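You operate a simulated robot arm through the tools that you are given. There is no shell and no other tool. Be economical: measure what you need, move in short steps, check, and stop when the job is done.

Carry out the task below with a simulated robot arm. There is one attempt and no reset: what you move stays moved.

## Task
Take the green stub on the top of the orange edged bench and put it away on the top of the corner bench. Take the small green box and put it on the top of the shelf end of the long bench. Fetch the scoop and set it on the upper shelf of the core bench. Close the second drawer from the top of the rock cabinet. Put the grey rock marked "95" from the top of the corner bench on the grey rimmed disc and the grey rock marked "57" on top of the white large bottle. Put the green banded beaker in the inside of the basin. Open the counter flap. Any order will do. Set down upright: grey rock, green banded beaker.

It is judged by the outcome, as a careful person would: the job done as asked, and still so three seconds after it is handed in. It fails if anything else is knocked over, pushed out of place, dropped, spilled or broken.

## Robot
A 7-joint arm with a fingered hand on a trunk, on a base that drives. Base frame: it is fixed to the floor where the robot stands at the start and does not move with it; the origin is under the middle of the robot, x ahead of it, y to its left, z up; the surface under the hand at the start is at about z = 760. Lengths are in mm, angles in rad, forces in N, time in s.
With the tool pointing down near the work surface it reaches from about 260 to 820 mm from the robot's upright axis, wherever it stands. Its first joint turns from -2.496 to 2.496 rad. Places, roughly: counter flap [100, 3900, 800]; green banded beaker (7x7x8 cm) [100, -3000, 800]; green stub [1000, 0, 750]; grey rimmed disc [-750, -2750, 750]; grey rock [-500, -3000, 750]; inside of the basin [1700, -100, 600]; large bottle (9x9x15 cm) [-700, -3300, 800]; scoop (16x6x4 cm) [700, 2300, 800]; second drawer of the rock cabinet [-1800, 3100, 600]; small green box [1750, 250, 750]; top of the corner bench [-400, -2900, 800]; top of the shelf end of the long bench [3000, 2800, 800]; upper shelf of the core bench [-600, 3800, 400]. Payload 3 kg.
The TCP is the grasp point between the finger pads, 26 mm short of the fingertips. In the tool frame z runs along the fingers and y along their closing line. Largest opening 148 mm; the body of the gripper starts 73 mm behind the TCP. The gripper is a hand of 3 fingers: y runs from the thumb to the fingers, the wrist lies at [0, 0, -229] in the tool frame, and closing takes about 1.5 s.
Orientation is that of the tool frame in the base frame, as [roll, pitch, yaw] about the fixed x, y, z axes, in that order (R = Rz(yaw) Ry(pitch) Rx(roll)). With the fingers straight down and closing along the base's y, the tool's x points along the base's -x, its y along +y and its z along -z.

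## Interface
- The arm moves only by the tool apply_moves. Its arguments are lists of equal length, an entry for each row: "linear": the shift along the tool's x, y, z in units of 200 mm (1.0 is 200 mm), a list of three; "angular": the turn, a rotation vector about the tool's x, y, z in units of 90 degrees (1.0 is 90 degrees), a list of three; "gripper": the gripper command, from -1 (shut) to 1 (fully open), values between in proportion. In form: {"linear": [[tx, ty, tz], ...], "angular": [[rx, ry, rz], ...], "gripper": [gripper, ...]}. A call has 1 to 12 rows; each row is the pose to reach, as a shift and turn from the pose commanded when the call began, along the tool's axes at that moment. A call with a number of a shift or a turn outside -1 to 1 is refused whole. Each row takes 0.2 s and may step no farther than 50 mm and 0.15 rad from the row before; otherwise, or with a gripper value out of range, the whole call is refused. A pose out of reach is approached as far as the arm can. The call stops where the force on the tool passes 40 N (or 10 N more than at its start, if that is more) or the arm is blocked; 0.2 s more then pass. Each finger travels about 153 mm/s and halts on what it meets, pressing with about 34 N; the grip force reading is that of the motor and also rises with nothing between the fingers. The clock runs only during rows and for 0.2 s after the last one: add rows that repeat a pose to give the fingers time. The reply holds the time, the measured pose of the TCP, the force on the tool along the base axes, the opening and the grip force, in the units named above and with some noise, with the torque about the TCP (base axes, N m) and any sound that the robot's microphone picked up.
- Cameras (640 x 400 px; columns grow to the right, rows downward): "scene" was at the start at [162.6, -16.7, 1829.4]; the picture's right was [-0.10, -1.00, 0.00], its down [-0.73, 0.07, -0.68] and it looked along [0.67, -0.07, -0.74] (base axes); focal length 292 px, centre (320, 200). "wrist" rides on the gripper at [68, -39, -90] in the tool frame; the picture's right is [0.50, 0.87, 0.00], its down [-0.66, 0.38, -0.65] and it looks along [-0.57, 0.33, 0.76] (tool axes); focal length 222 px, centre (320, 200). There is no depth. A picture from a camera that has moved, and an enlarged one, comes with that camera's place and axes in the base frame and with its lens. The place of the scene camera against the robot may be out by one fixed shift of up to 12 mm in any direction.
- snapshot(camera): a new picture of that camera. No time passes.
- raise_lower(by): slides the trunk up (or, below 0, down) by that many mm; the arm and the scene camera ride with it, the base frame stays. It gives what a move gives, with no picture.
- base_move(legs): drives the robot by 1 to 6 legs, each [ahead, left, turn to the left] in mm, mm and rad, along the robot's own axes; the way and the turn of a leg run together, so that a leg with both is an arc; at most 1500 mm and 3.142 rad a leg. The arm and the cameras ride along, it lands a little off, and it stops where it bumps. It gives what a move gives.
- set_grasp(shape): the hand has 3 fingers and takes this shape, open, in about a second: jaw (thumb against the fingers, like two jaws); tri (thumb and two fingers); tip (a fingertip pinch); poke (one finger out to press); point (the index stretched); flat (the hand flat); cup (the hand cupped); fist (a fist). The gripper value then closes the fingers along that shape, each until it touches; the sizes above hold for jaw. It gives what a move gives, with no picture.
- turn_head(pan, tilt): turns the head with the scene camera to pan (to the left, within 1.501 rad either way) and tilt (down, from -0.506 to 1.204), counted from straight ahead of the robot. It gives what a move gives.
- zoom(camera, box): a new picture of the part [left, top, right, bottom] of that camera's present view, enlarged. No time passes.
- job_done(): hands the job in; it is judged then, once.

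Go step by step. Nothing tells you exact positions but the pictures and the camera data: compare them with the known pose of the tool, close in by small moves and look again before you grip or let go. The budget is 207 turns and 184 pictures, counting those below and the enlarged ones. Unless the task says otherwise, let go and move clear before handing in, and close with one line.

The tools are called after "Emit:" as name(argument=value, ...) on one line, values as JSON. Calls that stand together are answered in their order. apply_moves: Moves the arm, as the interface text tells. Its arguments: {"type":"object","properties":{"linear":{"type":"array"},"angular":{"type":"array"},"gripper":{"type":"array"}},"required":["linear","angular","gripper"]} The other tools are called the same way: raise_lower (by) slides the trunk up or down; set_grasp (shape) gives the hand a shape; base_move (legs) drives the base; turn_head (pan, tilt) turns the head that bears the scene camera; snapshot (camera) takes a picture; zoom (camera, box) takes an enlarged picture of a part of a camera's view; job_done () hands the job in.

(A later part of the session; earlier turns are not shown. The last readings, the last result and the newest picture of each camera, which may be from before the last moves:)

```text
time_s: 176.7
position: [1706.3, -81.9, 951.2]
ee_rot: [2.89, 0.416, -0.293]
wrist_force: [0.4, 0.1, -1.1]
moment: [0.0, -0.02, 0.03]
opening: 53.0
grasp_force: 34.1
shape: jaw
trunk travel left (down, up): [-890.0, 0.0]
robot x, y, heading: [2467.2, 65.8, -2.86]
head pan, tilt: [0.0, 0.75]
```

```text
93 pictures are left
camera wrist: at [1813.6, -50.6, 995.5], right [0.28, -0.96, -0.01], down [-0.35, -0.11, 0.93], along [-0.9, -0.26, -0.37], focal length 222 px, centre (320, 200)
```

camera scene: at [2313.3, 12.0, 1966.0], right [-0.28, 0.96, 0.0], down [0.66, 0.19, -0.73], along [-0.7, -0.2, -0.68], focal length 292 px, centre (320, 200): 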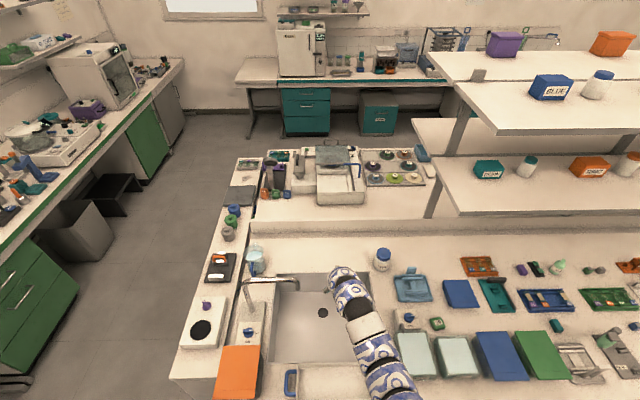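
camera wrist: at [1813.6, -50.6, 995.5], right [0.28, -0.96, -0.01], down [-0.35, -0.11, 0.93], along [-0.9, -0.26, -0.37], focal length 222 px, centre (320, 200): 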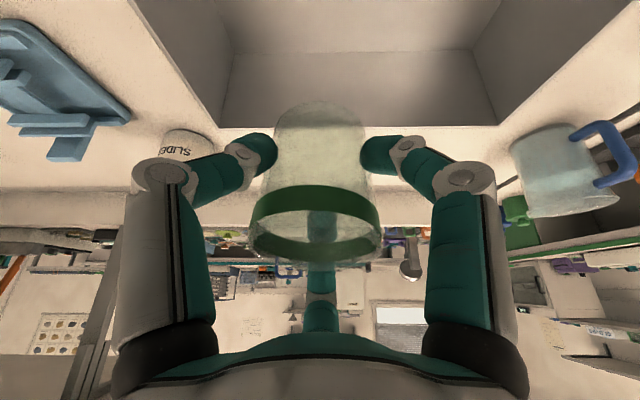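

The beaker is centred over the basin. Lowering with the trunk.

Emit:
raise_lower(by=-255)

Emit:
snapshot(camera="wrist")

Emit:
snapshot(camera="scene")

```text
time_s: 179.3
position: [1706.0, -81.0, 696.6]
ee_rot: [2.89, 0.417, -0.295]
wrist_force: [-0.1, 0.4, -0.7]
moment: [0.01, 0.02, 0.0]
opening: 53.0
grasp_force: 34.0
shape: jaw
trunk travel left (down, up): [-635.0, 255.0]
robot x, y, heading: [2466.8, 69.5, -2.863]
head pan, tilt: [0.0, 0.75]
```

```text
92 pictures are left
camera wrist: at [1813.8, -50.6, 740.4], right [0.28, -0.96, -0.01], down [-0.35, -0.11, 0.93], along [-0.89, -0.26, -0.37], focal length 222 px, centre (320, 200)
```

wrist: 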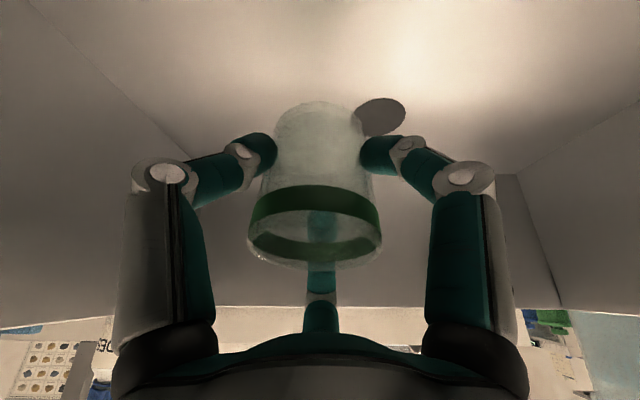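

```text
91 pictures are left
camera scene: at [2313.0, 12.1, 1711.0], right [-0.28, 0.96, 0.0], down [0.66, 0.19, -0.73], along [-0.7, -0.2, -0.68], focal length 292 px, centre (320, 200)
```

scene: 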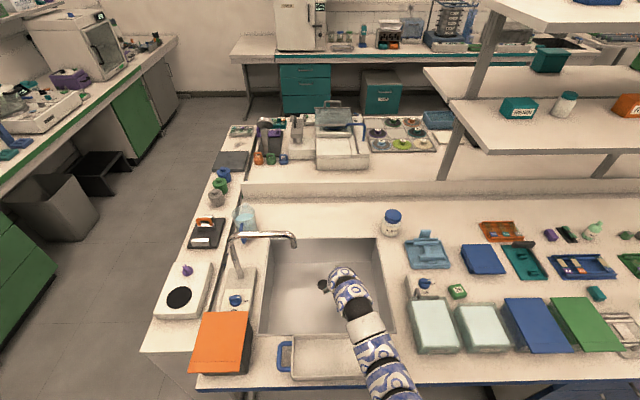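

Emit:
raise_lower(by=-35)

Emit:
raise_lower(by=-6)

Emit:
raise_lower(by=-5)

Emit:
snapshot(camera="wrist")

```text
time_s: 180.1
position: [1705.6, -81.2, 660.3]
ee_rot: [2.891, 0.416, -0.295]
wrist_force: [-0.1, 0.2, -0.3]
moment: [0.0, -0.02, -0.05]
opening: 53.1
grasp_force: 33.8
shape: jaw
trunk travel left (down, up): [-600.0, 290.0]
robot x, y, heading: [2467.5, 70.5, -2.858]
head pan, tilt: [0.0, 0.75]
```

```text
time_s: 180.6
position: [1705.2, -81.3, 654.8]
ee_rot: [2.889, 0.418, -0.295]
wrist_force: [0.1, -0.7, -0.2]
moment: [0.01, 0.03, 0.0]
opening: 53.0
grasp_force: 34.4
shape: jaw
trunk travel left (down, up): [-594.0, 296.0]
robot x, y, heading: [2467.3, 58.0, -2.863]
head pan, tilt: [0.0, 0.75]
```

```text
time_s: 181.2
position: [1706.0, -81.8, 649.8]
ee_rot: [2.889, 0.417, -0.294]
wrist_force: [0.0, -0.5, -0.1]
moment: [-0.01, 0.0, -0.01]
opening: 53.0
grasp_force: 34.4
shape: jaw
trunk travel left (down, up): [-588.0, 302.0]
robot x, y, heading: [2464.7, 67.4, -2.865]
head pan, tilt: [0.0, 0.75]
```

```text
90 pictures are left
camera wrist: at [1813.8, -50.6, 694.4], right [0.28, -0.96, -0.01], down [-0.35, -0.11, 0.93], along [-0.89, -0.26, -0.37], focal length 222 px, centre (320, 200)
```

wrist: 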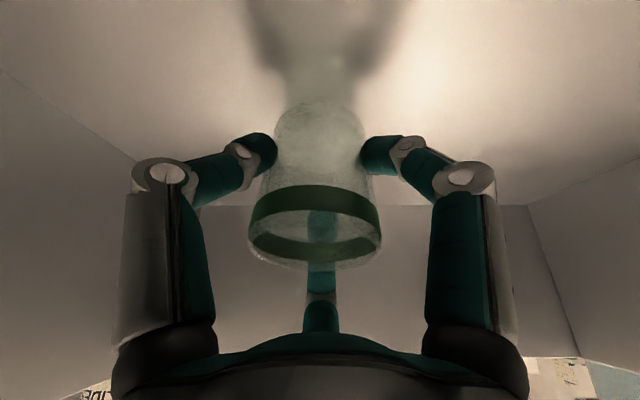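

Emit:
raise_lower(by=-7)

Emit:
raise_lower(by=-6)

Emit:
raise_lower(by=-5)

Emit:
snapshot(camera="wrist")

```text
time_s: 181.7
position: [1704.8, -82.0, 643.4]
ee_rot: [2.891, 0.419, -0.295]
wrist_force: [-0.6, -0.4, 0.1]
moment: [0.01, -0.01, -0.02]
opening: 53.2
grasp_force: 34.0
shape: jaw
trunk travel left (down, up): [-582.0, 308.0]
robot x, y, heading: [2463.5, 64.7, -2.858]
head pan, tilt: [0.0, 0.75]
```

```text
time_s: 182.3
position: [1705.4, -81.6, 639.1]
ee_rot: [2.89, 0.419, -0.296]
wrist_force: [-2.0, 0.5, 14.5]
moment: [0.26, -0.17, 0.03]
opening: 53.6
grasp_force: 33.5
shape: jaw
trunk travel left (down, up): [-576.0, 314.0]
robot x, y, heading: [2468.5, 67.6, -2.865]
head pan, tilt: [0.0, 0.75]
```

```text
time_s: 182.8
position: [1705.4, -81.8, 635.3]
ee_rot: [2.889, 0.423, -0.297]
wrist_force: [-6.5, 6.4, 31.3]
moment: [0.6, -0.23, 0.21]
opening: 54.0
grasp_force: 34.0
shape: jaw
trunk travel left (down, up): [-570.0, 320.0]
robot x, y, heading: [2464.4, 64.6, -2.861]
head pan, tilt: [0.0, 0.75]
```

```text
89 pictures are left
camera wrist: at [1813.1, -50.0, 679.0], right [0.28, -0.96, -0.01], down [-0.35, -0.11, 0.93], along [-0.9, -0.26, -0.36], focal length 222 px, centre (320, 200)
```

wrist: 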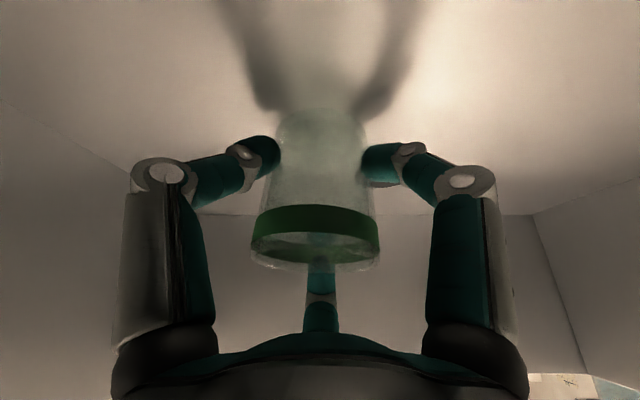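

Contact on the basin floor. I relieve the press and release slowly.

Emit:
raise_lower(by=4)

Emit:
apply_moves(linear=[[0, 0, 0], [0, 0, 0], [0, 0, 0], [0, 0, 0], [0, 0, 0], [0, 0, 0]], angular=[[0, 0, 0], [0, 0, 0], [0, 0, 0], [0, 0, 0], [0, 0, 0], [0, 0, 0]], gripper=[-0.3, -0.2, -0.1, 0.1, 0.3, 0.45])

Emit:
snapshot(camera="wrist")

```text
time_s: 183.3
position: [1707.7, -82.0, 637.2]
ee_rot: [2.89, 0.416, -0.295]
wrist_force: [-1.1, 0.9, 15.8]
moment: [0.24, -0.22, 0.02]
opening: 54.0
grasp_force: 34.3
shape: jaw
trunk travel left (down, up): [-574.0, 316.0]
robot x, y, heading: [2465.9, 65.8, -2.865]
head pan, tilt: [0.0, 0.75]
```

```text
time_s: 184.7
position: [1706.3, -82.1, 636.8]
ee_rot: [2.891, 0.417, -0.297]
wrist_force: [0.5, -0.6, 0.8]
moment: [0.0, -0.01, 0.0]
opening: 106.9
grasp_force: 0.0
shape: jaw
trunk travel left (down, up): [-574.0, 316.0]
robot x, y, heading: [2462.8, 67.6, -2.859]
head pan, tilt: [0.0, 0.75]
```

```text
88 pictures are left
camera wrist: at [1813.9, -50.5, 680.3], right [0.28, -0.96, -0.01], down [-0.35, -0.11, 0.93], along [-0.89, -0.26, -0.37], focal length 222 px, centre (320, 200)
```

wrist: 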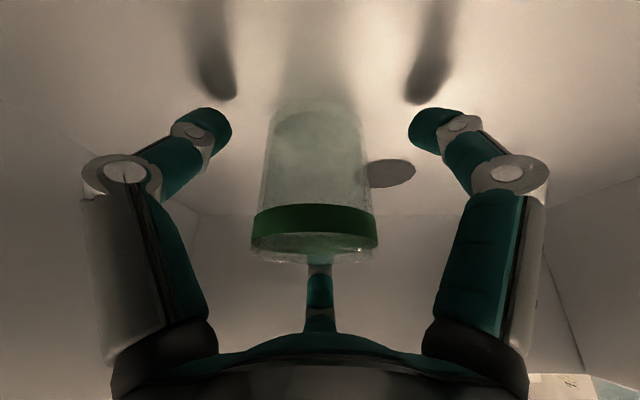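

The beaker stands upright in the basin. I raise out and look for the small green box.

Emit:
raise_lower(by=316)

Emit:
zoom(camera="scene", box=[230, 240, 640, 400])

Emit:
zoom(camera="scene", box=[390, 290, 500, 360])

```text
time_s: 187.9
position: [1704.6, -81.7, 952.5]
ee_rot: [2.89, 0.418, -0.294]
wrist_force: [-0.3, 0.0, -0.3]
moment: [0.0, 0.01, 0.01]
opening: 106.7
grasp_force: 0.2
shape: jaw
trunk travel left (down, up): [-890.0, 0.0]
robot x, y, heading: [2466.8, 64.4, -2.858]
head pan, tilt: [0.0, 0.75]
```

```text
1.56 times, centred on (435, 320) of scene
camera zoom: at [2312.9, 12.1, 1966.4], right [-0.28, 0.96, 0.0], down [0.66, 0.19, -0.73], along [-0.7, -0.2, -0.68], focal length 457 px, centre (140, 13)
```

zoom: 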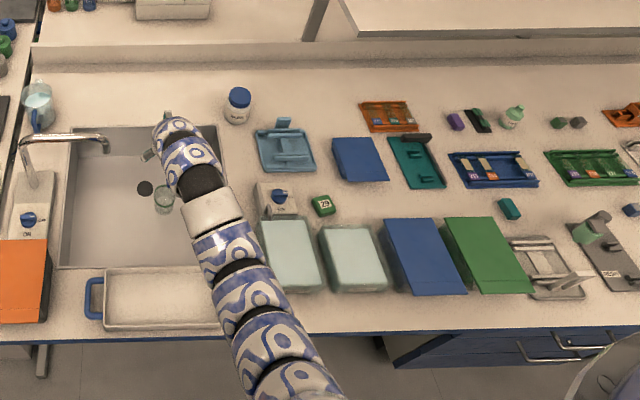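

```text
5.71 times, centred on (445, 325) of scene
camera zoom: at [2312.9, 12.1, 1966.4], right [-0.28, 0.96, 0.0], down [0.66, 0.19, -0.73], along [-0.7, -0.2, -0.68], focal length 1672 px, centre (-394, -514)
```

zoom: 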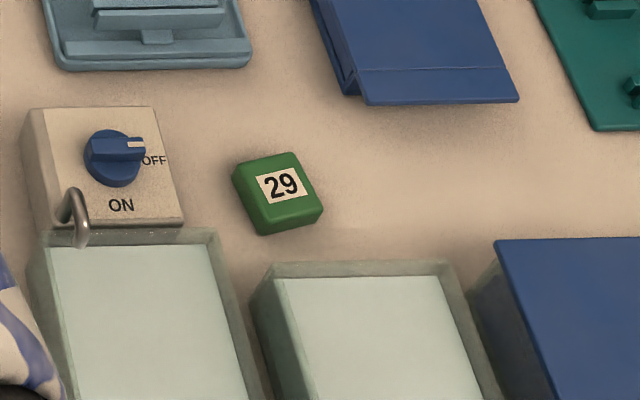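

The green box "29" is at about [1670,332]. I untilt, pull back slightly, and slide the base right so it lies straight ahead.

Emit:
apply_moves(linear=[[0.09, -0.05, -0.06], [0.19, -0.11, -0.11], [0.28, -0.16, -0.17], [0.38, -0.22, -0.23], [0.38, -0.22, -0.23]], angular=[[0.04, 0.07, 0], [0.08, 0.14, 0], [0.12, 0.207, 0], [0.153, 0.265, 0], [0.153, 0.265, 0]], gripper=[0.3, 0.3, 0.3, 0.3, 0.3])

Emit:
base_move(legs=[[0, -470, 0]])

Emit:
snapshot(camera="wrist")

```text
time_s: 189.1
position: [1802.0, -54.5, 952.3]
ee_rot: [-3.138, 0.002, -0.242]
wrist_force: [0.1, 0.7, -0.2]
moment: [0.02, 0.03, 0.0]
opening: 96.4
grasp_force: 0.1
shape: jaw
trunk travel left (down, up): [-890.0, 0.0]
robot x, y, heading: [2466.9, 68.6, -2.863]
head pan, tilt: [0.0, 0.75]
```

```text
time_s: 191.9
position: [1670.5, 400.0, 951.4]
ee_rot: [-3.137, 0.002, -0.243]
wrist_force: [1.2, -0.6, 0.0]
moment: [0.01, 0.0, 0.02]
opening: 96.6
grasp_force: 0.0
shape: jaw
trunk travel left (down, up): [-890.0, 0.0]
robot x, y, heading: [2337.5, 518.7, -2.857]
head pan, tilt: [0.0, 0.75]
```

```text
85 pictures are left
camera wrist: at [1746.8, 420.9, 1042.3], right [0.28, -0.96, 0.0], down [-0.72, -0.21, 0.66], along [-0.63, -0.18, -0.76], focal length 222 px, centre (320, 200)
```

wrist: 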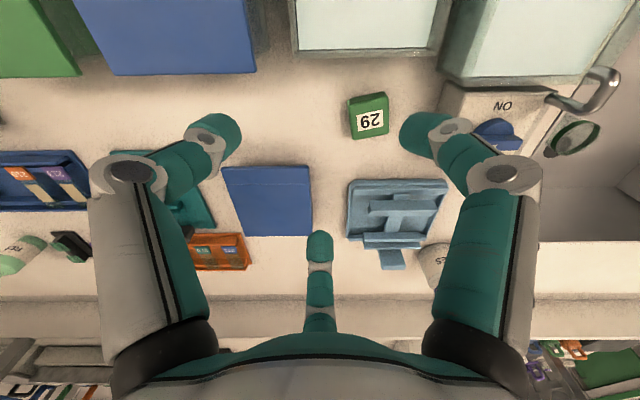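

Fine-aligning over the box and lowering.

Emit:
apply_moves(linear=[[0.04, 0.14, 0], [0.08, 0.283, 0], [0.08, 0.283, 0]], angular=[[0, 0, 0], [0, 0, 0], [0, 0, 0]], gripper=[0.25, 0.25, 0.25])

Emit:
raise_lower(by=-95)

Emit:
snapshot(camera="wrist")

```text
time_s: 192.7
position: [1673.7, 343.3, 949.4]
ee_rot: [-3.137, 0.006, -0.244]
wrist_force: [0.0, -0.2, -1.0]
moment: [0.01, 0.0, -0.03]
opening: 92.9
grasp_force: 0.1
shape: jaw
trunk travel left (down, up): [-890.0, 0.0]
robot x, y, heading: [2334.6, 518.8, -2.856]
head pan, tilt: [0.0, 0.75]
```

```text
time_s: 194.0
position: [1673.2, 343.8, 854.9]
ee_rot: [-3.139, 0.003, -0.242]
wrist_force: [-0.4, 0.5, 0.1]
moment: [-0.01, -0.02, -0.03]
opening: 93.0
grasp_force: 0.1
shape: jaw
trunk travel left (down, up): [-795.0, 95.0]
robot x, y, heading: [2333.4, 519.2, -2.861]
head pan, tilt: [0.0, 0.75]
```

```text
84 pictures are left
camera wrist: at [1750.1, 364.8, 945.3], right [0.28, -0.96, -0.01], down [-0.72, -0.21, 0.66], along [-0.63, -0.18, -0.76], focal length 222 px, centre (320, 200)
```

wrist: 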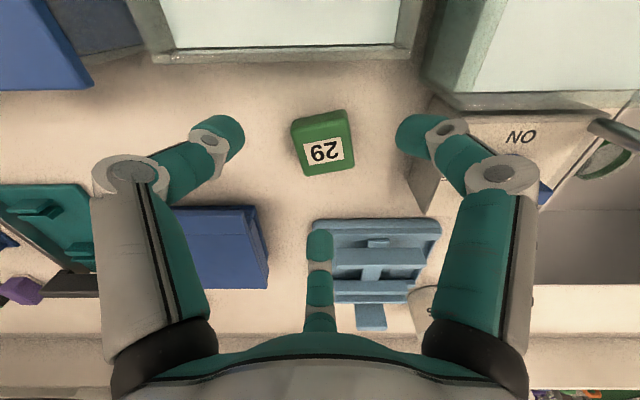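

Emit:
apply_moves(linear=[[0.0, 0.015, 0], [0.0, 0.015, 0]], angular=[[0, 0, 0], [0, 0, 0]], gripper=[0.1, 0.1])

Emit:
raise_lower(by=-45)

Emit:
snapshot(camera="wrist")

```text
time_s: 194.6
position: [1674.0, 339.5, 855.5]
ee_rot: [-3.138, 0.006, -0.242]
wrist_force: [0.2, 0.8, 0.1]
moment: [-0.02, -0.04, 0.02]
opening: 82.1
grasp_force: 0.0
shape: jaw
trunk travel left (down, up): [-795.0, 95.0]
robot x, y, heading: [2334.1, 517.1, -2.864]
head pan, tilt: [0.0, 0.75]
```

```text
time_s: 195.4
position: [1673.1, 340.1, 809.6]
ee_rot: [-3.138, 0.005, -0.243]
wrist_force: [-0.1, 0.9, -0.2]
moment: [0.03, -0.01, -0.01]
opening: 81.9
grasp_force: 0.1
shape: jaw
trunk travel left (down, up): [-750.0, 140.0]
robot x, y, heading: [2335.5, 518.1, -2.865]
head pan, tilt: [0.0, 0.75]
```

```text
83 pictures are left
camera wrist: at [1749.7, 361.4, 900.4], right [0.28, -0.96, -0.01], down [-0.72, -0.21, 0.66], along [-0.63, -0.18, -0.76], focal length 222 px, centre (320, 200)
```

wrist: 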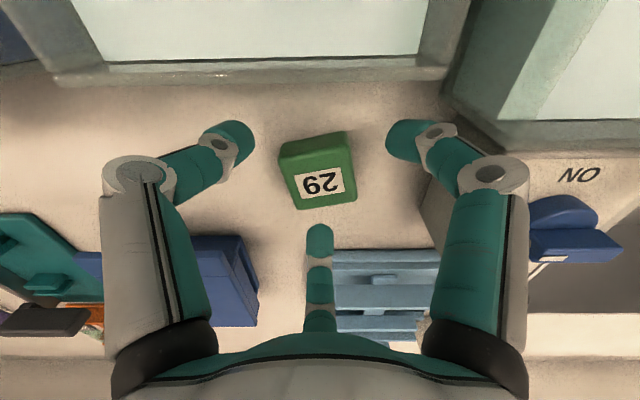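

Emit:
raise_lower(by=-20)

Emit:
apply_moves(linear=[[0, 0, 0], [0, 0, 0], [0, 0, 0], [0, 0, 0], [0, 0, 0], [0, 0, 0]], angular=[[0, 0, 0], [0, 0, 0], [0, 0, 0], [0, 0, 0], [0, 0, 0], [0, 0, 0]], gripper=[-0.1, -0.3, -0.6, -1, -1, -1])

Emit:
raise_lower(by=60)

Emit:
snapshot(camera="wrist")

```text
time_s: 196.1
position: [1673.1, 339.4, 790.2]
ee_rot: [-3.137, 0.004, -0.242]
wrist_force: [0.4, 0.0, -0.4]
moment: [-0.01, 0.02, 0.03]
opening: 81.8
grasp_force: 0.1
shape: jaw
trunk travel left (down, up): [-730.0, 160.0]
robot x, y, heading: [2333.9, 516.6, -2.86]
head pan, tilt: [0.0, 0.75]
```

```text
time_s: 197.5
position: [1673.4, 340.0, 789.1]
ee_rot: [-3.137, 0.005, -0.242]
wrist_force: [-0.3, 0.8, -0.5]
moment: [0.0, -0.02, -0.01]
opening: 16.4
grasp_force: 33.7
shape: jaw
trunk travel left (down, up): [-730.0, 160.0]
robot x, y, heading: [2334.7, 517.9, -2.861]
head pan, tilt: [0.0, 0.75]
```

```text
time_s: 198.5
position: [1672.1, 340.1, 850.3]
ee_rot: [-3.139, 0.005, -0.243]
wrist_force: [0.2, 0.3, 0.1]
moment: [-0.01, 0.04, -0.03]
opening: 16.6
grasp_force: 34.4
shape: jaw
trunk travel left (down, up): [-790.0, 100.0]
robot x, y, heading: [2333.9, 517.0, -2.86]
head pan, tilt: [0.0, 0.75]
```

```text
82 pictures are left
camera wrist: at [1749.5, 361.5, 940.3], right [0.28, -0.96, -0.01], down [-0.72, -0.21, 0.66], along [-0.63, -0.18, -0.76], focal length 222 px, centre (320, 200)
```

wrist: 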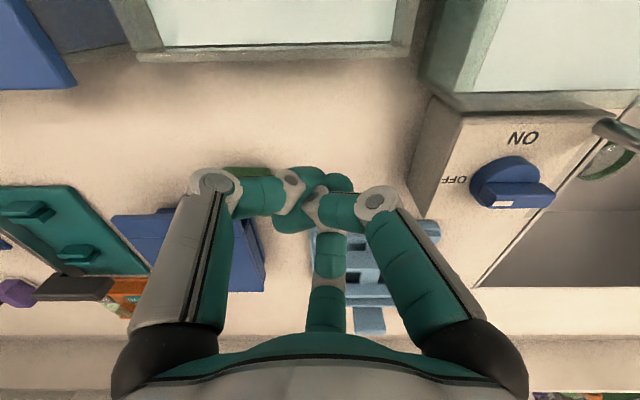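

The box seems to have slipped out. I zoom to check.

Emit:
zoom(camera="wrist", box=[180, 120, 420, 270])

Emit:
zoom(camera="scene", box=[250, 240, 400, 340])

```text
2.67 times, centred on (300, 195) of wrist
camera zoom: at [1749.5, 361.5, 940.3], right [0.28, -0.96, -0.01], down [-0.72, -0.21, 0.66], along [-0.63, -0.18, -0.76], focal length 592 px, centre (373, 213)
```

zoom: 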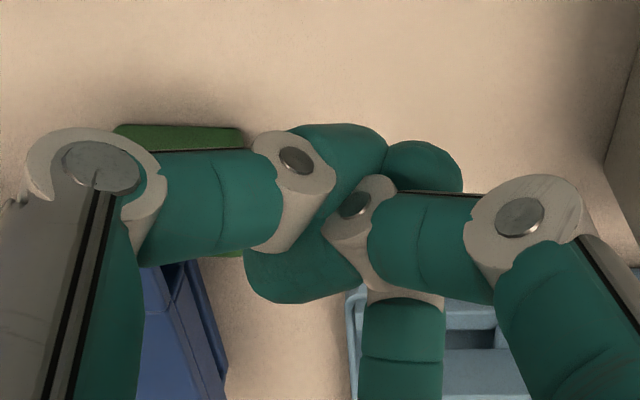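

```text
4.00 times, centred on (325, 290) of scene
camera zoom: at [2182.2, 464.7, 1866.4], right [-0.28, 0.96, 0.0], down [0.66, 0.19, -0.73], along [-0.7, -0.2, -0.68], focal length 1170 px, centre (300, -160)
```

zoom: 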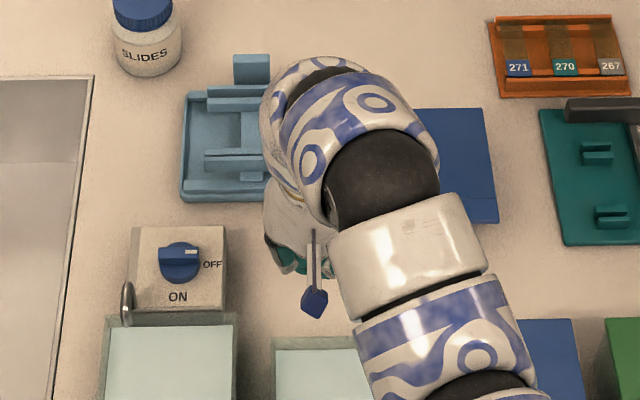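

The box slid aside on the bench but is fine. I rise, open and look again.

Emit:
raise_lower(by=60)

Emit:
apply_moves(linear=[[0.1, 0, 0], [0.2, 0, 0], [0.3, 0, 0], [0.3, 0, 0], [0.3, 0, 0]], angular=[[0, 0, 0], [0, 0, 0], [0, 0, 0], [0, 0, 0], [0, 0, 0]], gripper=[-0.5, 0, 0.2, 0.2, 0.2])

Emit:
snapshot(camera="wrist")

```text
time_s: 199.5
position: [1673.6, 341.3, 909.5]
ee_rot: [-3.137, 0.006, -0.242]
wrist_force: [0.6, -0.1, -0.2]
moment: [-0.01, -0.01, 0.01]
opening: 16.6
grasp_force: 33.9
shape: jaw
trunk travel left (down, up): [-850.0, 40.0]
robot x, y, heading: [2334.4, 522.1, -2.857]
head pan, tilt: [0.0, 0.75]
```

```text
time_s: 200.7
position: [1730.9, 324.2, 908.1]
ee_rot: [-3.138, 0.003, -0.243]
wrist_force: [0.7, 0.4, -0.2]
moment: [0.04, -0.04, 0.0]
opening: 87.7
grasp_force: 0.1
shape: jaw
trunk travel left (down, up): [-850.0, 40.0]
robot x, y, heading: [2336.3, 517.9, -2.861]
head pan, tilt: [0.0, 0.75]
```

```text
79 pictures are left
camera wrist: at [1807.7, 346.1, 999.3], right [0.28, -0.96, -0.01], down [-0.72, -0.21, 0.66], along [-0.63, -0.18, -0.76], focal length 222 px, centre (320, 200)
```

wrist: 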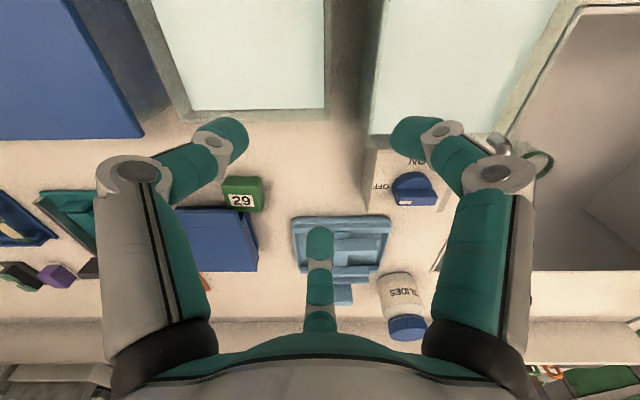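

Emit:
zoom(camera="wrist", box=[160, 140, 320, 290])

Emit:
zoom(camera="scene", box=[250, 220, 450, 345])

```text
2.67 times, centred on (240, 215) of wrist
camera zoom: at [1807.7, 346.1, 999.3], right [0.28, -0.96, -0.01], down [-0.72, -0.21, 0.66], along [-0.63, -0.18, -0.76], focal length 592 px, centre (533, 160)
```

zoom: 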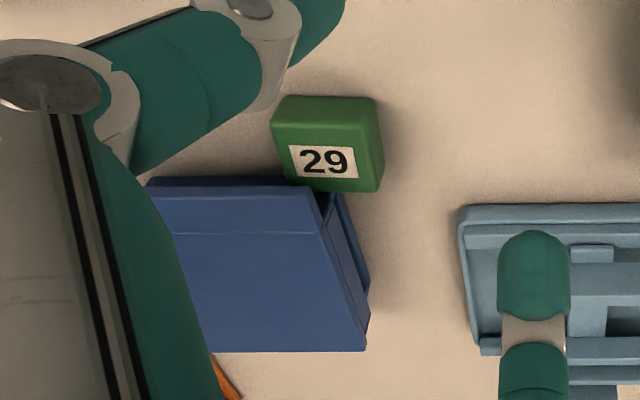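

```text
3.20 times, centred on (350, 282) of scene
camera zoom: at [2182.7, 464.7, 1926.5], right [-0.28, 0.96, 0.0], down [0.66, 0.19, -0.73], along [-0.7, -0.2, -0.68], focal length 936 px, centre (224, -64)
```

zoom: 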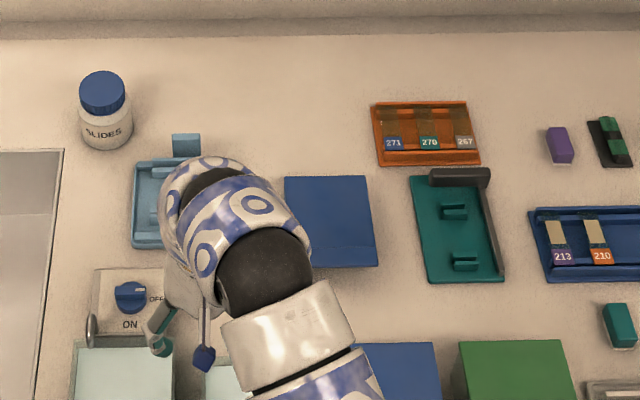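

The box is upright, next to the blue case. A two-finger pinch on its side faces would suit; I look at the "tip" shape.

Emit:
set_grasp(shape="tip")

Emit:
snapshot(camera="wrist")

Emit:
apply_moves(linear=[[0, 0, 0], [0, 0, 0], [0, 0, 0], [0, 0, 0]], angular=[[0, 0, 0], [0, 0, 0], [0, 0, 0], [0, 0, 0]], gripper=[-0.2, -0.2, -0.2, -0.2])

Emit:
snapshot(camera="wrist")

```text
time_s: 201.6
position: [1731.5, 324.9, 907.9]
ee_rot: [-3.139, 0.006, -0.241]
wrist_force: [-0.7, 0.0, 1.0]
moment: [0.01, -0.01, 0.02]
opening: 147.7
grasp_force: 0.1
shape: tip
trunk travel left (down, up): [-850.0, 40.0]
robot x, y, heading: [2333.8, 518.5, -2.865]
head pan, tilt: [0.0, 0.75]
```

```text
76 pictures are left
camera wrist: at [1807.5, 346.2, 999.3], right [0.28, -0.96, -0.01], down [-0.72, -0.21, 0.66], along [-0.63, -0.18, -0.76], focal length 222 px, centre (320, 200)
```

wrist: 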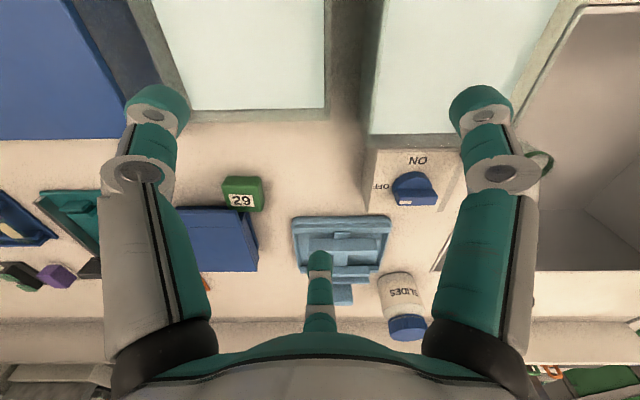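

```text
time_s: 202.6
position: [1731.7, 325.4, 909.0]
ee_rot: [-3.137, 0.003, -0.24]
wrist_force: [-0.5, -1.0, 0.1]
moment: [0.0, 0.03, -0.01]
opening: 59.7
grasp_force: 0.1
shape: tip
trunk travel left (down, up): [-850.0, 40.0]
robot x, y, heading: [2337.7, 519.9, -2.86]
head pan, tilt: [0.0, 0.75]
```

```text
75 pictures are left
camera wrist: at [1807.5, 346.2, 999.3], right [0.28, -0.96, -0.01], down [-0.72, -0.21, 0.66], along [-0.63, -0.18, -0.76], focal length 222 px, centre (320, 200)
```

wrist: 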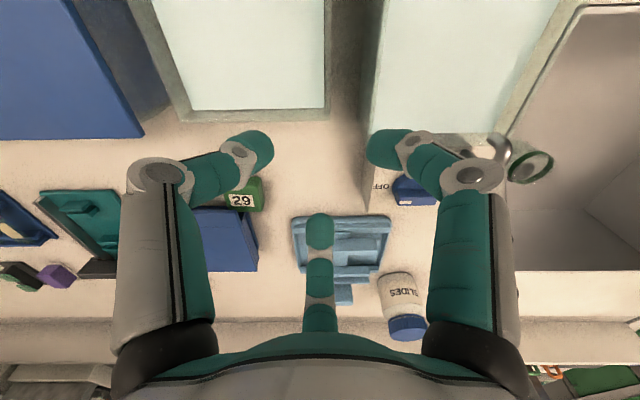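

All shapes close alike, so I return to jaw and rotate the hand so that no finger falls on the blue case.

Emit:
set_grasp(shape="jaw")

Emit:
apply_moves(linear=[[-0.17, -0.04, 0], [-0.34, -0.08, 0], [-0.51, -0.12, 0], [-0.68, -0.156, 0], [-0.68, -0.156, 0]], angular=[[0, 0, -0.09], [0, 0, -0.18], [0, 0, -0.27], [0, 0, -0.36], [0, 0, -0.36]], gripper=[0, 0, -0.05, -0.05, -0.05])

Emit:
raise_lower(by=-60)

Emit:
snapshot(camera="wrist")

```text
time_s: 203.5
position: [1731.9, 324.3, 908.8]
ee_rot: [-3.139, 0.005, -0.24]
wrist_force: [-0.2, -0.7, -0.2]
moment: [0.02, 0.01, 0.0]
opening: 147.9
grasp_force: 0.0
shape: jaw
trunk travel left (down, up): [-850.0, 40.0]
robot x, y, heading: [2336.1, 518.7, -2.858]
head pan, tilt: [0.0, 0.75]
```

```text
time_s: 204.7
position: [1605.1, 387.8, 911.8]
ee_rot: [-3.137, 0.001, 0.325]
wrist_force: [-0.2, 0.0, 0.5]
moment: [-0.01, -0.02, -0.01]
opening: 70.7
grasp_force: 0.0
shape: jaw
trunk travel left (down, up): [-850.0, 40.0]
robot x, y, heading: [2333.5, 519.3, -2.857]
head pan, tilt: [0.0, 0.75]
```

```text
time_s: 205.7
position: [1606.4, 389.1, 852.0]
ee_rot: [-3.135, 0.001, 0.323]
wrist_force: [0.0, -0.5, 0.6]
moment: [0.0, 0.01, 0.02]
opening: 70.8
grasp_force: 0.0
shape: jaw
trunk travel left (down, up): [-790.0, 100.0]
robot x, y, heading: [2332.4, 521.7, -2.864]
head pan, tilt: [0.0, 0.75]
```

```text
74 pictures are left
camera wrist: at [1658.9, 446.9, 942.5], right [0.75, -0.66, -0.01], down [-0.5, -0.57, 0.65], along [-0.44, -0.49, -0.76], focal length 222 px, centre (320, 200)
```

wrist: 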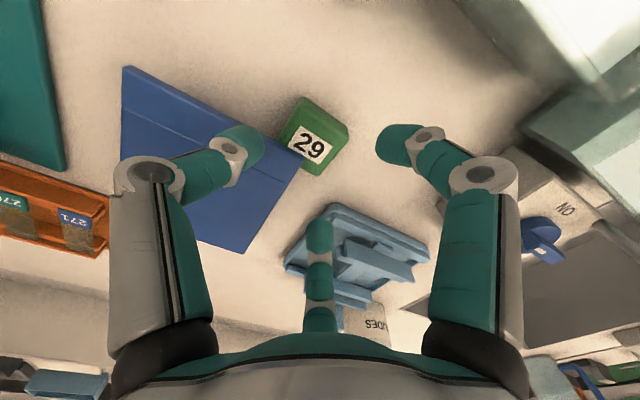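

Emit:
raise_lower(by=-40)

Emit:
snapshot(camera="wrist")

```text
time_s: 206.5
position: [1604.6, 388.6, 811.9]
ee_rot: [-3.137, 0.002, 0.325]
wrist_force: [0.0, -0.7, 0.0]
moment: [-0.01, 0.02, -0.04]
opening: 70.8
grasp_force: 0.0
shape: jaw
trunk travel left (down, up): [-750.0, 140.0]
robot x, y, heading: [2337.2, 517.8, -2.858]
head pan, tilt: [0.0, 0.75]
```

```text
73 pictures are left
camera wrist: at [1658.9, 446.9, 902.5], right [0.75, -0.66, -0.01], down [-0.5, -0.57, 0.65], along [-0.44, -0.49, -0.76], focal length 222 px, centre (320, 200)
```

wrist: 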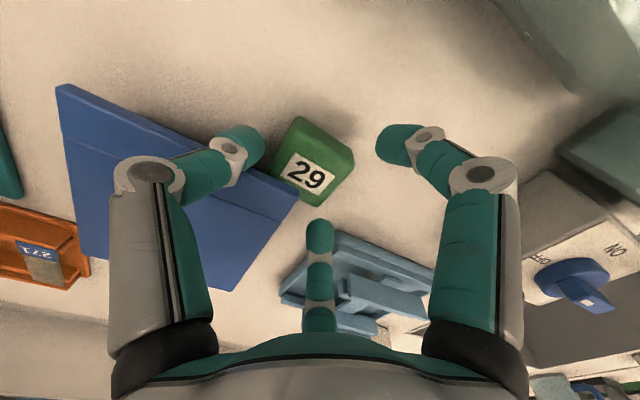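

Emit:
apply_moves(linear=[[-0.036, 0, 0], [-0.036, 0, 0]], angular=[[0, 0, 0], [0, 0, 0]], gripper=[-0.05, -0.05])

Emit:
raise_lower(by=-22)

Emit:
snapshot(camera="wrist")

```text
time_s: 207.1
position: [1601.3, 387.3, 812.6]
ee_rot: [-3.138, 0.0, 0.322]
wrist_force: [34.0, 12.0, 5.5]
moment: [0.32, -0.18, -1.71]
opening: 70.4
grasp_force: 0.1
shape: jaw
trunk travel left (down, up): [-750.0, 140.0]
robot x, y, heading: [2336.4, 521.2, -2.859]
head pan, tilt: [0.0, 0.75]
```

```text
time_s: 207.5
position: [1603.0, 386.9, 806.1]
ee_rot: [-3.134, -0.002, 0.322]
wrist_force: [23.0, 8.3, 18.2]
moment: [0.85, 0.31, -1.23]
opening: 71.5
grasp_force: 0.1
shape: jaw
trunk travel left (down, up): [-743.0, 147.0]
robot x, y, heading: [2336.5, 520.3, -2.863]
head pan, tilt: [0.0, 0.75]
stopped: the force on the tool passed its limit at 54 N (the readings are from after the stop); the commanded pose is now the measured one
```

```text
72 pictures are left
camera wrist: at [1655.6, 445.9, 897.2], right [0.75, -0.66, 0.0], down [-0.5, -0.57, 0.65], along [-0.43, -0.48, -0.76], focal length 222 px, centre (320, 200)
```

wrist: 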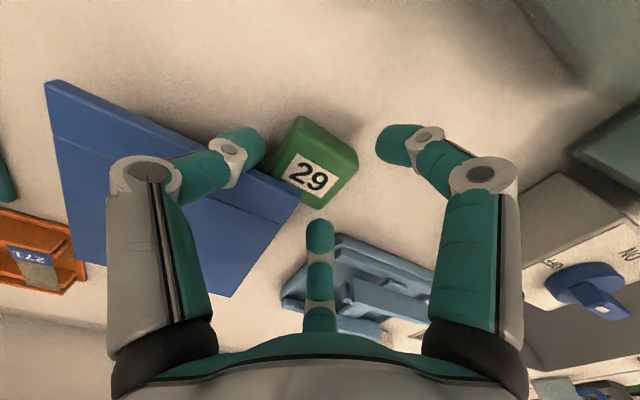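

The finger met the taller blue case, so I back up. I'll close the hand and gently push the box sideways away from the case.

Emit:
raise_lower(by=60)

Emit:
apply_moves(linear=[[0.04, -0.1, 0], [0.09, -0.2, 0], [0.132, -0.293, 0], [0.132, -0.293, 0], [0.132, -0.293, 0], [0.132, -0.293, 0]], angular=[[0, 0, 0], [0, 0, 0], [0, 0, 0], [0, 0, 0], [0, 0, 0], [0, 0, 0]], gripper=[-0.5, -0.8, -1, -1, -1, -1])

Emit:
snapshot(camera="wrist")

```text
time_s: 208.5
position: [1599.9, 387.0, 865.3]
ee_rot: [-3.136, -0.001, 0.322]
wrist_force: [-0.2, 0.3, -0.1]
moment: [0.0, 0.01, 0.02]
opening: 70.6
grasp_force: 0.1
shape: jaw
trunk travel left (down, up): [-803.0, 87.0]
robot x, y, heading: [2337.2, 521.1, -2.861]
head pan, tilt: [0.0, 0.75]
```

```text
time_s: 209.9
position: [1606.8, 450.2, 865.2]
ee_rot: [-3.137, -0.001, 0.323]
wrist_force: [-0.2, -0.5, -0.1]
moment: [0.0, 0.01, 0.0]
opening: 0.0
grasp_force: 33.9
shape: jaw
trunk travel left (down, up): [-803.0, 87.0]
robot x, y, heading: [2333.4, 520.0, -2.866]
head pan, tilt: [0.0, 0.75]
```

```text
71 pictures are left
camera wrist: at [1660.1, 509.0, 955.7], right [0.75, -0.66, 0.0], down [-0.5, -0.57, 0.65], along [-0.43, -0.48, -0.76], focal length 222 px, centre (320, 200)
```

wrist: 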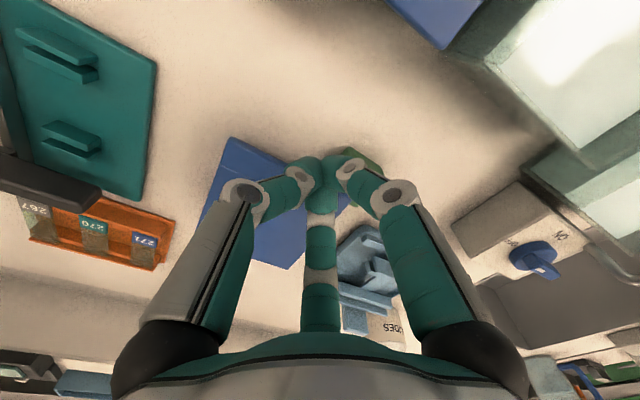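

Emit:
apply_moves(linear=[[-0.05, 0, 0], [-0.05, 0, 0]], angular=[[0, 0, 0], [0, 0, 0]], gripper=[-1, -1])

Emit:
raise_lower(by=-68)

Emit:
snapshot(camera="wrist")

```text
time_s: 210.5
position: [1599.4, 447.5, 865.8]
ee_rot: [-3.139, -0.002, 0.323]
wrist_force: [-0.7, 0.5, 0.7]
moment: [-0.04, 0.01, 0.0]
opening: 0.2
grasp_force: 33.7
shape: jaw
trunk travel left (down, up): [-803.0, 87.0]
robot x, y, heading: [2338.4, 518.5, -2.858]
head pan, tilt: [0.0, 0.75]
```

```text
time_s: 211.6
position: [1600.5, 447.6, 797.2]
ee_rot: [-3.135, -0.002, 0.322]
wrist_force: [0.3, 0.6, 0.8]
moment: [-0.01, 0.03, -0.02]
opening: 0.0
grasp_force: 33.5
shape: jaw
trunk travel left (down, up): [-735.0, 155.0]
robot x, y, heading: [2338.1, 519.4, -2.861]
head pan, tilt: [0.0, 0.75]
```

```text
70 pictures are left
camera wrist: at [1652.8, 505.8, 888.8], right [0.75, -0.66, -0.01], down [-0.5, -0.57, 0.65], along [-0.43, -0.48, -0.76], focal length 222 px, centre (320, 200)
```

wrist: 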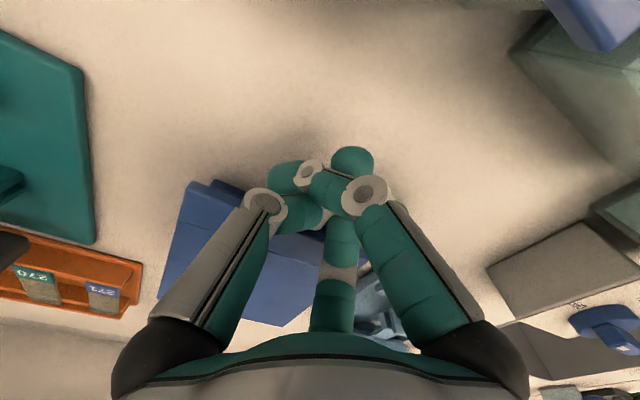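

Emit:
apply_moves(linear=[[0.004, 0.07, 0], [0.008, 0.14, 0], [0.012, 0.21, 0], [0.015, 0.27, 0], [0.015, 0.27, 0]], angular=[[0, 0, 0], [0, 0, 0], [0, 0, 0], [0, 0, 0], [0, 0, 0]], gripper=[-1, -1, -1, -1, -1])

Emit:
snapshot(camera="wrist")

```text
time_s: 212.8
position: [1617.7, 398.4, 795.4]
ee_rot: [-3.137, -0.001, 0.322]
wrist_force: [-0.7, 0.3, 0.9]
moment: [-0.06, -0.03, 0.0]
opening: 0.0
grasp_force: 34.6
shape: jaw
trunk travel left (down, up): [-735.0, 155.0]
robot x, y, heading: [2336.1, 519.0, -2.862]
head pan, tilt: [0.0, 0.75]
```

```text
69 pictures are left
camera wrist: at [1671.6, 456.8, 886.8], right [0.75, -0.66, 0.0], down [-0.5, -0.57, 0.65], along [-0.43, -0.48, -0.76], focal length 222 px, centre (320, 200)
```

wrist: 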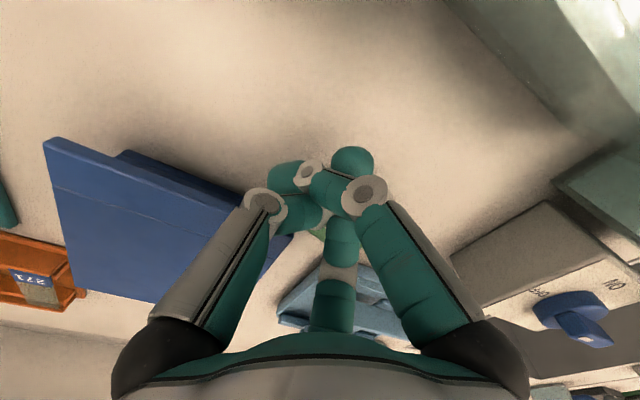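

Green is just visible ahead of the fingers. I rise, open and look at the new situation.

Emit:
raise_lower(by=90)

Emit:
apply_moves(linear=[[0, -0.1, 0], [0, -0.1, 0], [0, -0.1, 0], [0, -0.1, 0]], angular=[[0, 0, 0.09], [0, 0, 0.18], [0, 0, 0.27], [0, 0, 0.36]], gripper=[-0.5, -0.2, 0.1, 0.1])

Emit:
snapshot(camera="wrist")

```text
time_s: 214.1
position: [1619.7, 399.3, 885.7]
ee_rot: [-3.136, 0.0, 0.323]
wrist_force: [-0.3, 0.1, -0.7]
moment: [-0.01, -0.03, -0.02]
opening: 0.0
grasp_force: 34.1
shape: jaw
trunk travel left (down, up): [-825.0, 65.0]
robot x, y, heading: [2334.7, 514.6, -2.855]
head pan, tilt: [0.0, 0.75]
```

```text
time_s: 215.1
position: [1612.2, 417.9, 885.4]
ee_rot: [-3.136, 0.001, -0.247]
wrist_force: [0.6, 0.1, 0.1]
moment: [0.04, 0.01, -0.01]
opening: 80.7
grasp_force: 0.0
shape: jaw
trunk travel left (down, up): [-825.0, 65.0]
robot x, y, heading: [2335.9, 519.5, -2.866]
head pan, tilt: [0.0, 0.75]
```

```text
68 pictures are left
camera wrist: at [1688.5, 438.6, 976.7], right [0.27, -0.96, -0.01], down [-0.73, -0.21, 0.65], along [-0.63, -0.17, -0.76], focal length 222 px, centre (320, 200)
```

wrist: 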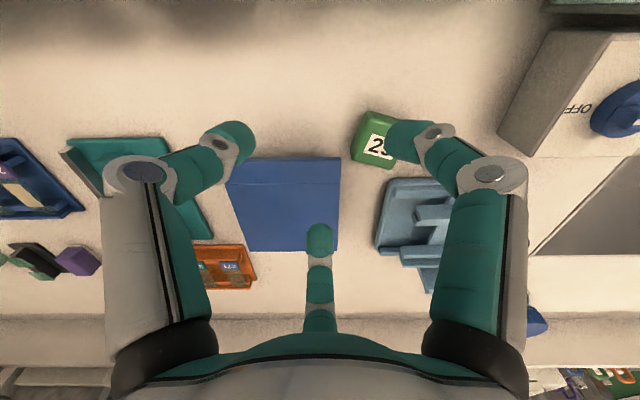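

The box is free of the blue case. I rotate the hand 60° so that its single finger comes from the near side, and centre over the box.

Emit:
apply_moves(linear=[[0.01, 0.04, 0], [0.02, 0.08, 0], [0.035, 0.12, 0], [0.05, 0.16, 0], [0.06, 0.2, 0], [0.07, 0.23, 0], [0.08, 0.263, 0], [0.08, 0.263, 0]], angular=[[0, 0, -0.095], [0, 0, -0.19], [0, 0, -0.285], [0, 0, -0.38], [0, 0, -0.475], [0, 0, -0.57], [0, 0, -0.66], [0, 0, -0.66]], gripper=[0.1, 0.1, 0.1, 0.1, 0.1, 0.1, 0.1, 0.1])

Emit:
snapshot(camera="wrist")

```text
time_s: 216.8
position: [1614.4, 361.0, 886.7]
ee_rot: [-3.134, -0.004, 0.796]
wrist_force: [0.2, 0.4, 0.2]
moment: [0.01, 0.01, 0.03]
opening: 80.8
grasp_force: 0.1
shape: jaw
trunk travel left (down, up): [-825.0, 65.0]
robot x, y, heading: [2335.0, 518.2, -2.862]
head pan, tilt: [0.0, 0.75]
```

```text
67 pictures are left
camera wrist: at [1635.7, 437.0, 978.2], right [0.97, -0.25, 0.0], down [-0.19, -0.74, 0.65], along [-0.16, -0.63, -0.76], focal length 222 px, centre (320, 200)
```

wrist: 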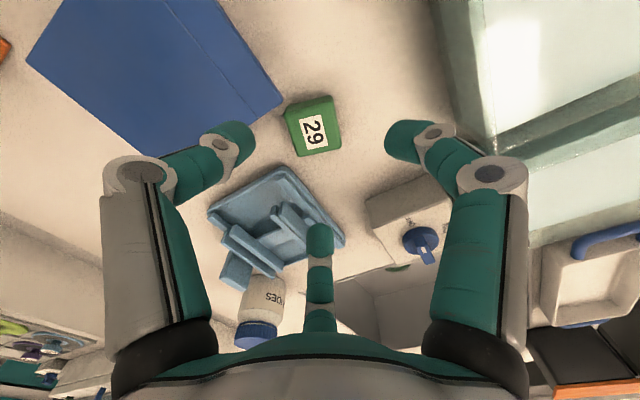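

Emit:
apply_moves(linear=[[0, 0, 0], [0, -0.005, 0], [-0.004, -0.01, 0], [-0.007, -0.014, 0], [-0.007, -0.014, 0], [-0.007, -0.014, 0]], angular=[[0, 0, -0.08], [0, 0, -0.16], [0, 0, -0.24], [0, 0, -0.32], [0, 0, -0.39], [0, 0, -0.39]], gripper=[0.05, 0.05, 0.05, 0.05, 0.05, 0.05])

Emit:
raise_lower(by=-60)

Emit:
snapshot(camera="wrist")

```text
time_s: 218.2
position: [1612.8, 363.1, 885.2]
ee_rot: [-3.141, -0.006, 1.406]
wrist_force: [0.3, -0.1, -0.3]
moment: [-0.02, -0.01, -0.04]
opening: 78.3
grasp_force: 0.1
shape: jaw
trunk travel left (down, up): [-825.0, 65.0]
robot x, y, heading: [2340.4, 519.2, -2.864]
head pan, tilt: [0.0, 0.75]
```

```text
time_s: 219.2
position: [1611.5, 362.9, 825.7]
ee_rot: [-3.139, -0.007, 1.406]
wrist_force: [-0.1, 0.6, 0.3]
moment: [0.0, 0.0, 0.04]
opening: 78.0
grasp_force: 0.0
shape: jaw
trunk travel left (down, up): [-765.0, 125.0]
robot x, y, heading: [2336.2, 521.1, -2.863]
head pan, tilt: [0.0, 0.75]
```

```text
66 pictures are left
camera wrist: at [1585.9, 436.2, 916.8], right [0.94, 0.35, 0.0], down [0.27, -0.71, 0.65], along [0.23, -0.61, -0.76], focal length 222 px, centre (320, 200)
```

wrist: 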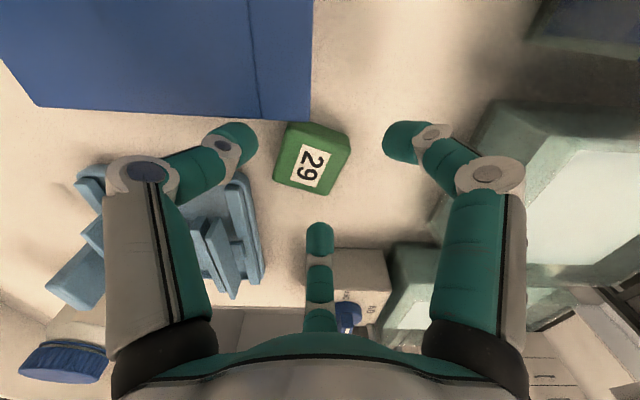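

Emit:
apply_moves(linear=[[0, 0, 0], [0, 0, 0], [0, 0, 0]], angular=[[0, 0, -0.07], [0, 0, -0.14], [0, 0, -0.14]], gripper=[0.05, 0.05, 0.05])

Emit:
raise_lower(by=-15)

Emit:
snapshot(camera="wrist")

```text
time_s: 220.1
position: [1611.1, 363.3, 825.3]
ee_rot: [-3.142, -0.007, 1.625]
wrist_force: [0.1, 1.0, 0.6]
moment: [0.01, -0.02, 0.0]
opening: 78.1
grasp_force: 0.0
shape: jaw
trunk travel left (down, up): [-765.0, 125.0]
robot x, y, heading: [2334.9, 518.6, -2.864]
head pan, tilt: [0.0, 0.75]
```

```text
time_s: 220.7
position: [1610.5, 363.4, 811.0]
ee_rot: [3.141, -0.009, 1.626]
wrist_force: [0.5, -0.3, -0.1]
moment: [0.0, 0.0, -0.02]
opening: 78.2
grasp_force: 0.1
shape: jaw
trunk travel left (down, up): [-750.0, 140.0]
robot x, y, heading: [2338.9, 519.1, -2.855]
head pan, tilt: [0.0, 0.75]
```

```text
65 pictures are left
camera wrist: at [1570.3, 428.2, 901.9], right [0.84, 0.55, 0.0], down [0.41, -0.64, 0.65], along [0.36, -0.54, -0.76], focal length 222 px, centre (320, 200)
```

wrist: 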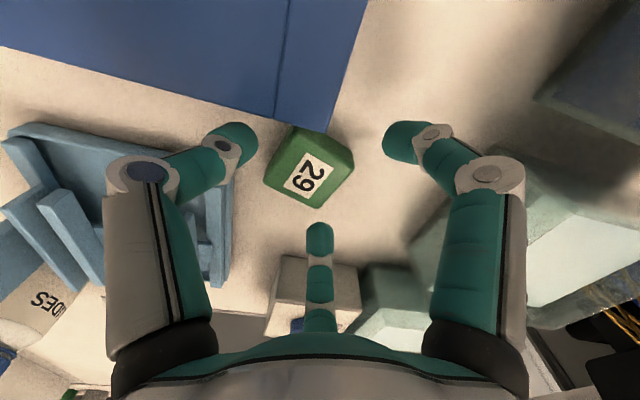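

Emit:
apply_moves(linear=[[0, -0.018, 0], [0, -0.018, 0]], angular=[[0, 0, 0], [0, 0, 0]], gripper=[0.05, 0.05])

Emit:
raise_lower(by=-21)

Emit:
snapshot(camera="wrist")

```text
time_s: 221.3
position: [1607.9, 363.1, 810.9]
ee_rot: [3.141, -0.005, 1.626]
wrist_force: [-0.1, 0.1, -0.1]
moment: [-0.01, -0.02, 0.02]
opening: 78.6
grasp_force: 0.1
shape: jaw
trunk travel left (down, up): [-750.0, 140.0]
robot x, y, heading: [2338.6, 520.5, -2.858]
head pan, tilt: [0.0, 0.75]
```

```text
time_s: 222.0
position: [1608.1, 363.1, 789.9]
ee_rot: [-3.141, -0.006, 1.626]
wrist_force: [0.3, -0.7, -0.1]
moment: [-0.01, -0.02, -0.01]
opening: 78.2
grasp_force: 0.1
shape: jaw
trunk travel left (down, up): [-729.0, 161.0]
robot x, y, heading: [2332.1, 513.0, -2.865]
head pan, tilt: [0.0, 0.75]
```

```text
64 pictures are left
camera wrist: at [1566.6, 428.0, 880.9], right [0.84, 0.55, 0.0], down [0.41, -0.64, 0.65], along [0.36, -0.54, -0.76], focal length 222 px, centre (320, 200)
```

wrist: 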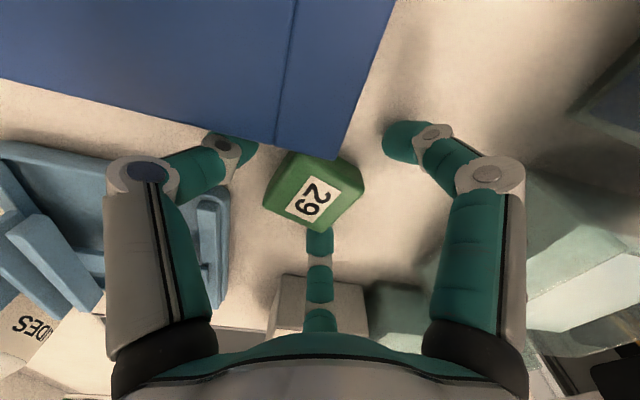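

All three fingers are down around the box without contact. Closing.

Emit:
apply_moves(linear=[[0, 0, 0], [0, 0, 0], [0, 0, 0], [0, 0, 0], [0, 0, 0], [0, 0, 0]], angular=[[0, 0, 0], [0, 0, 0], [0, 0, 0], [0, 0, 0], [0, 0, 0], [0, 0, 0]], gripper=[-0.1, -0.2, -0.35, -0.6, -0.6, -0.6])

Emit:
snapshot(camera="wrist")

```text
time_s: 223.4
position: [1606.9, 363.0, 790.2]
ee_rot: [3.141, -0.006, 1.627]
wrist_force: [0.1, -0.3, 0.3]
moment: [-0.02, 0.01, 0.0]
opening: 45.2
grasp_force: 33.9
shape: jaw
trunk travel left (down, up): [-729.0, 161.0]
robot x, y, heading: [2336.5, 517.2, -2.861]
head pan, tilt: [0.0, 0.75]
```

```text
63 pictures are left
camera wrist: at [1566.4, 428.0, 880.9], right [0.84, 0.55, 0.0], down [0.41, -0.64, 0.65], along [0.36, -0.54, -0.76], focal length 222 px, centre (320, 200)
```

wrist: 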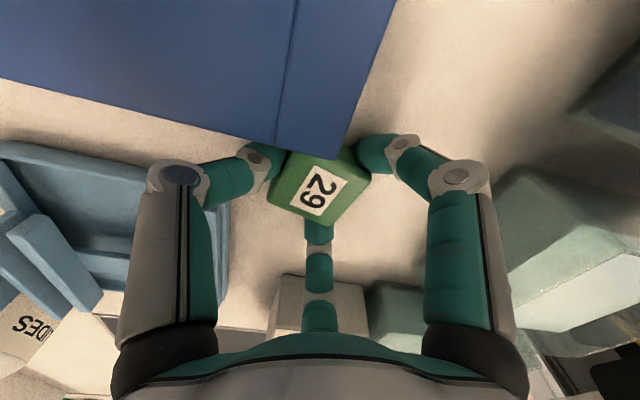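

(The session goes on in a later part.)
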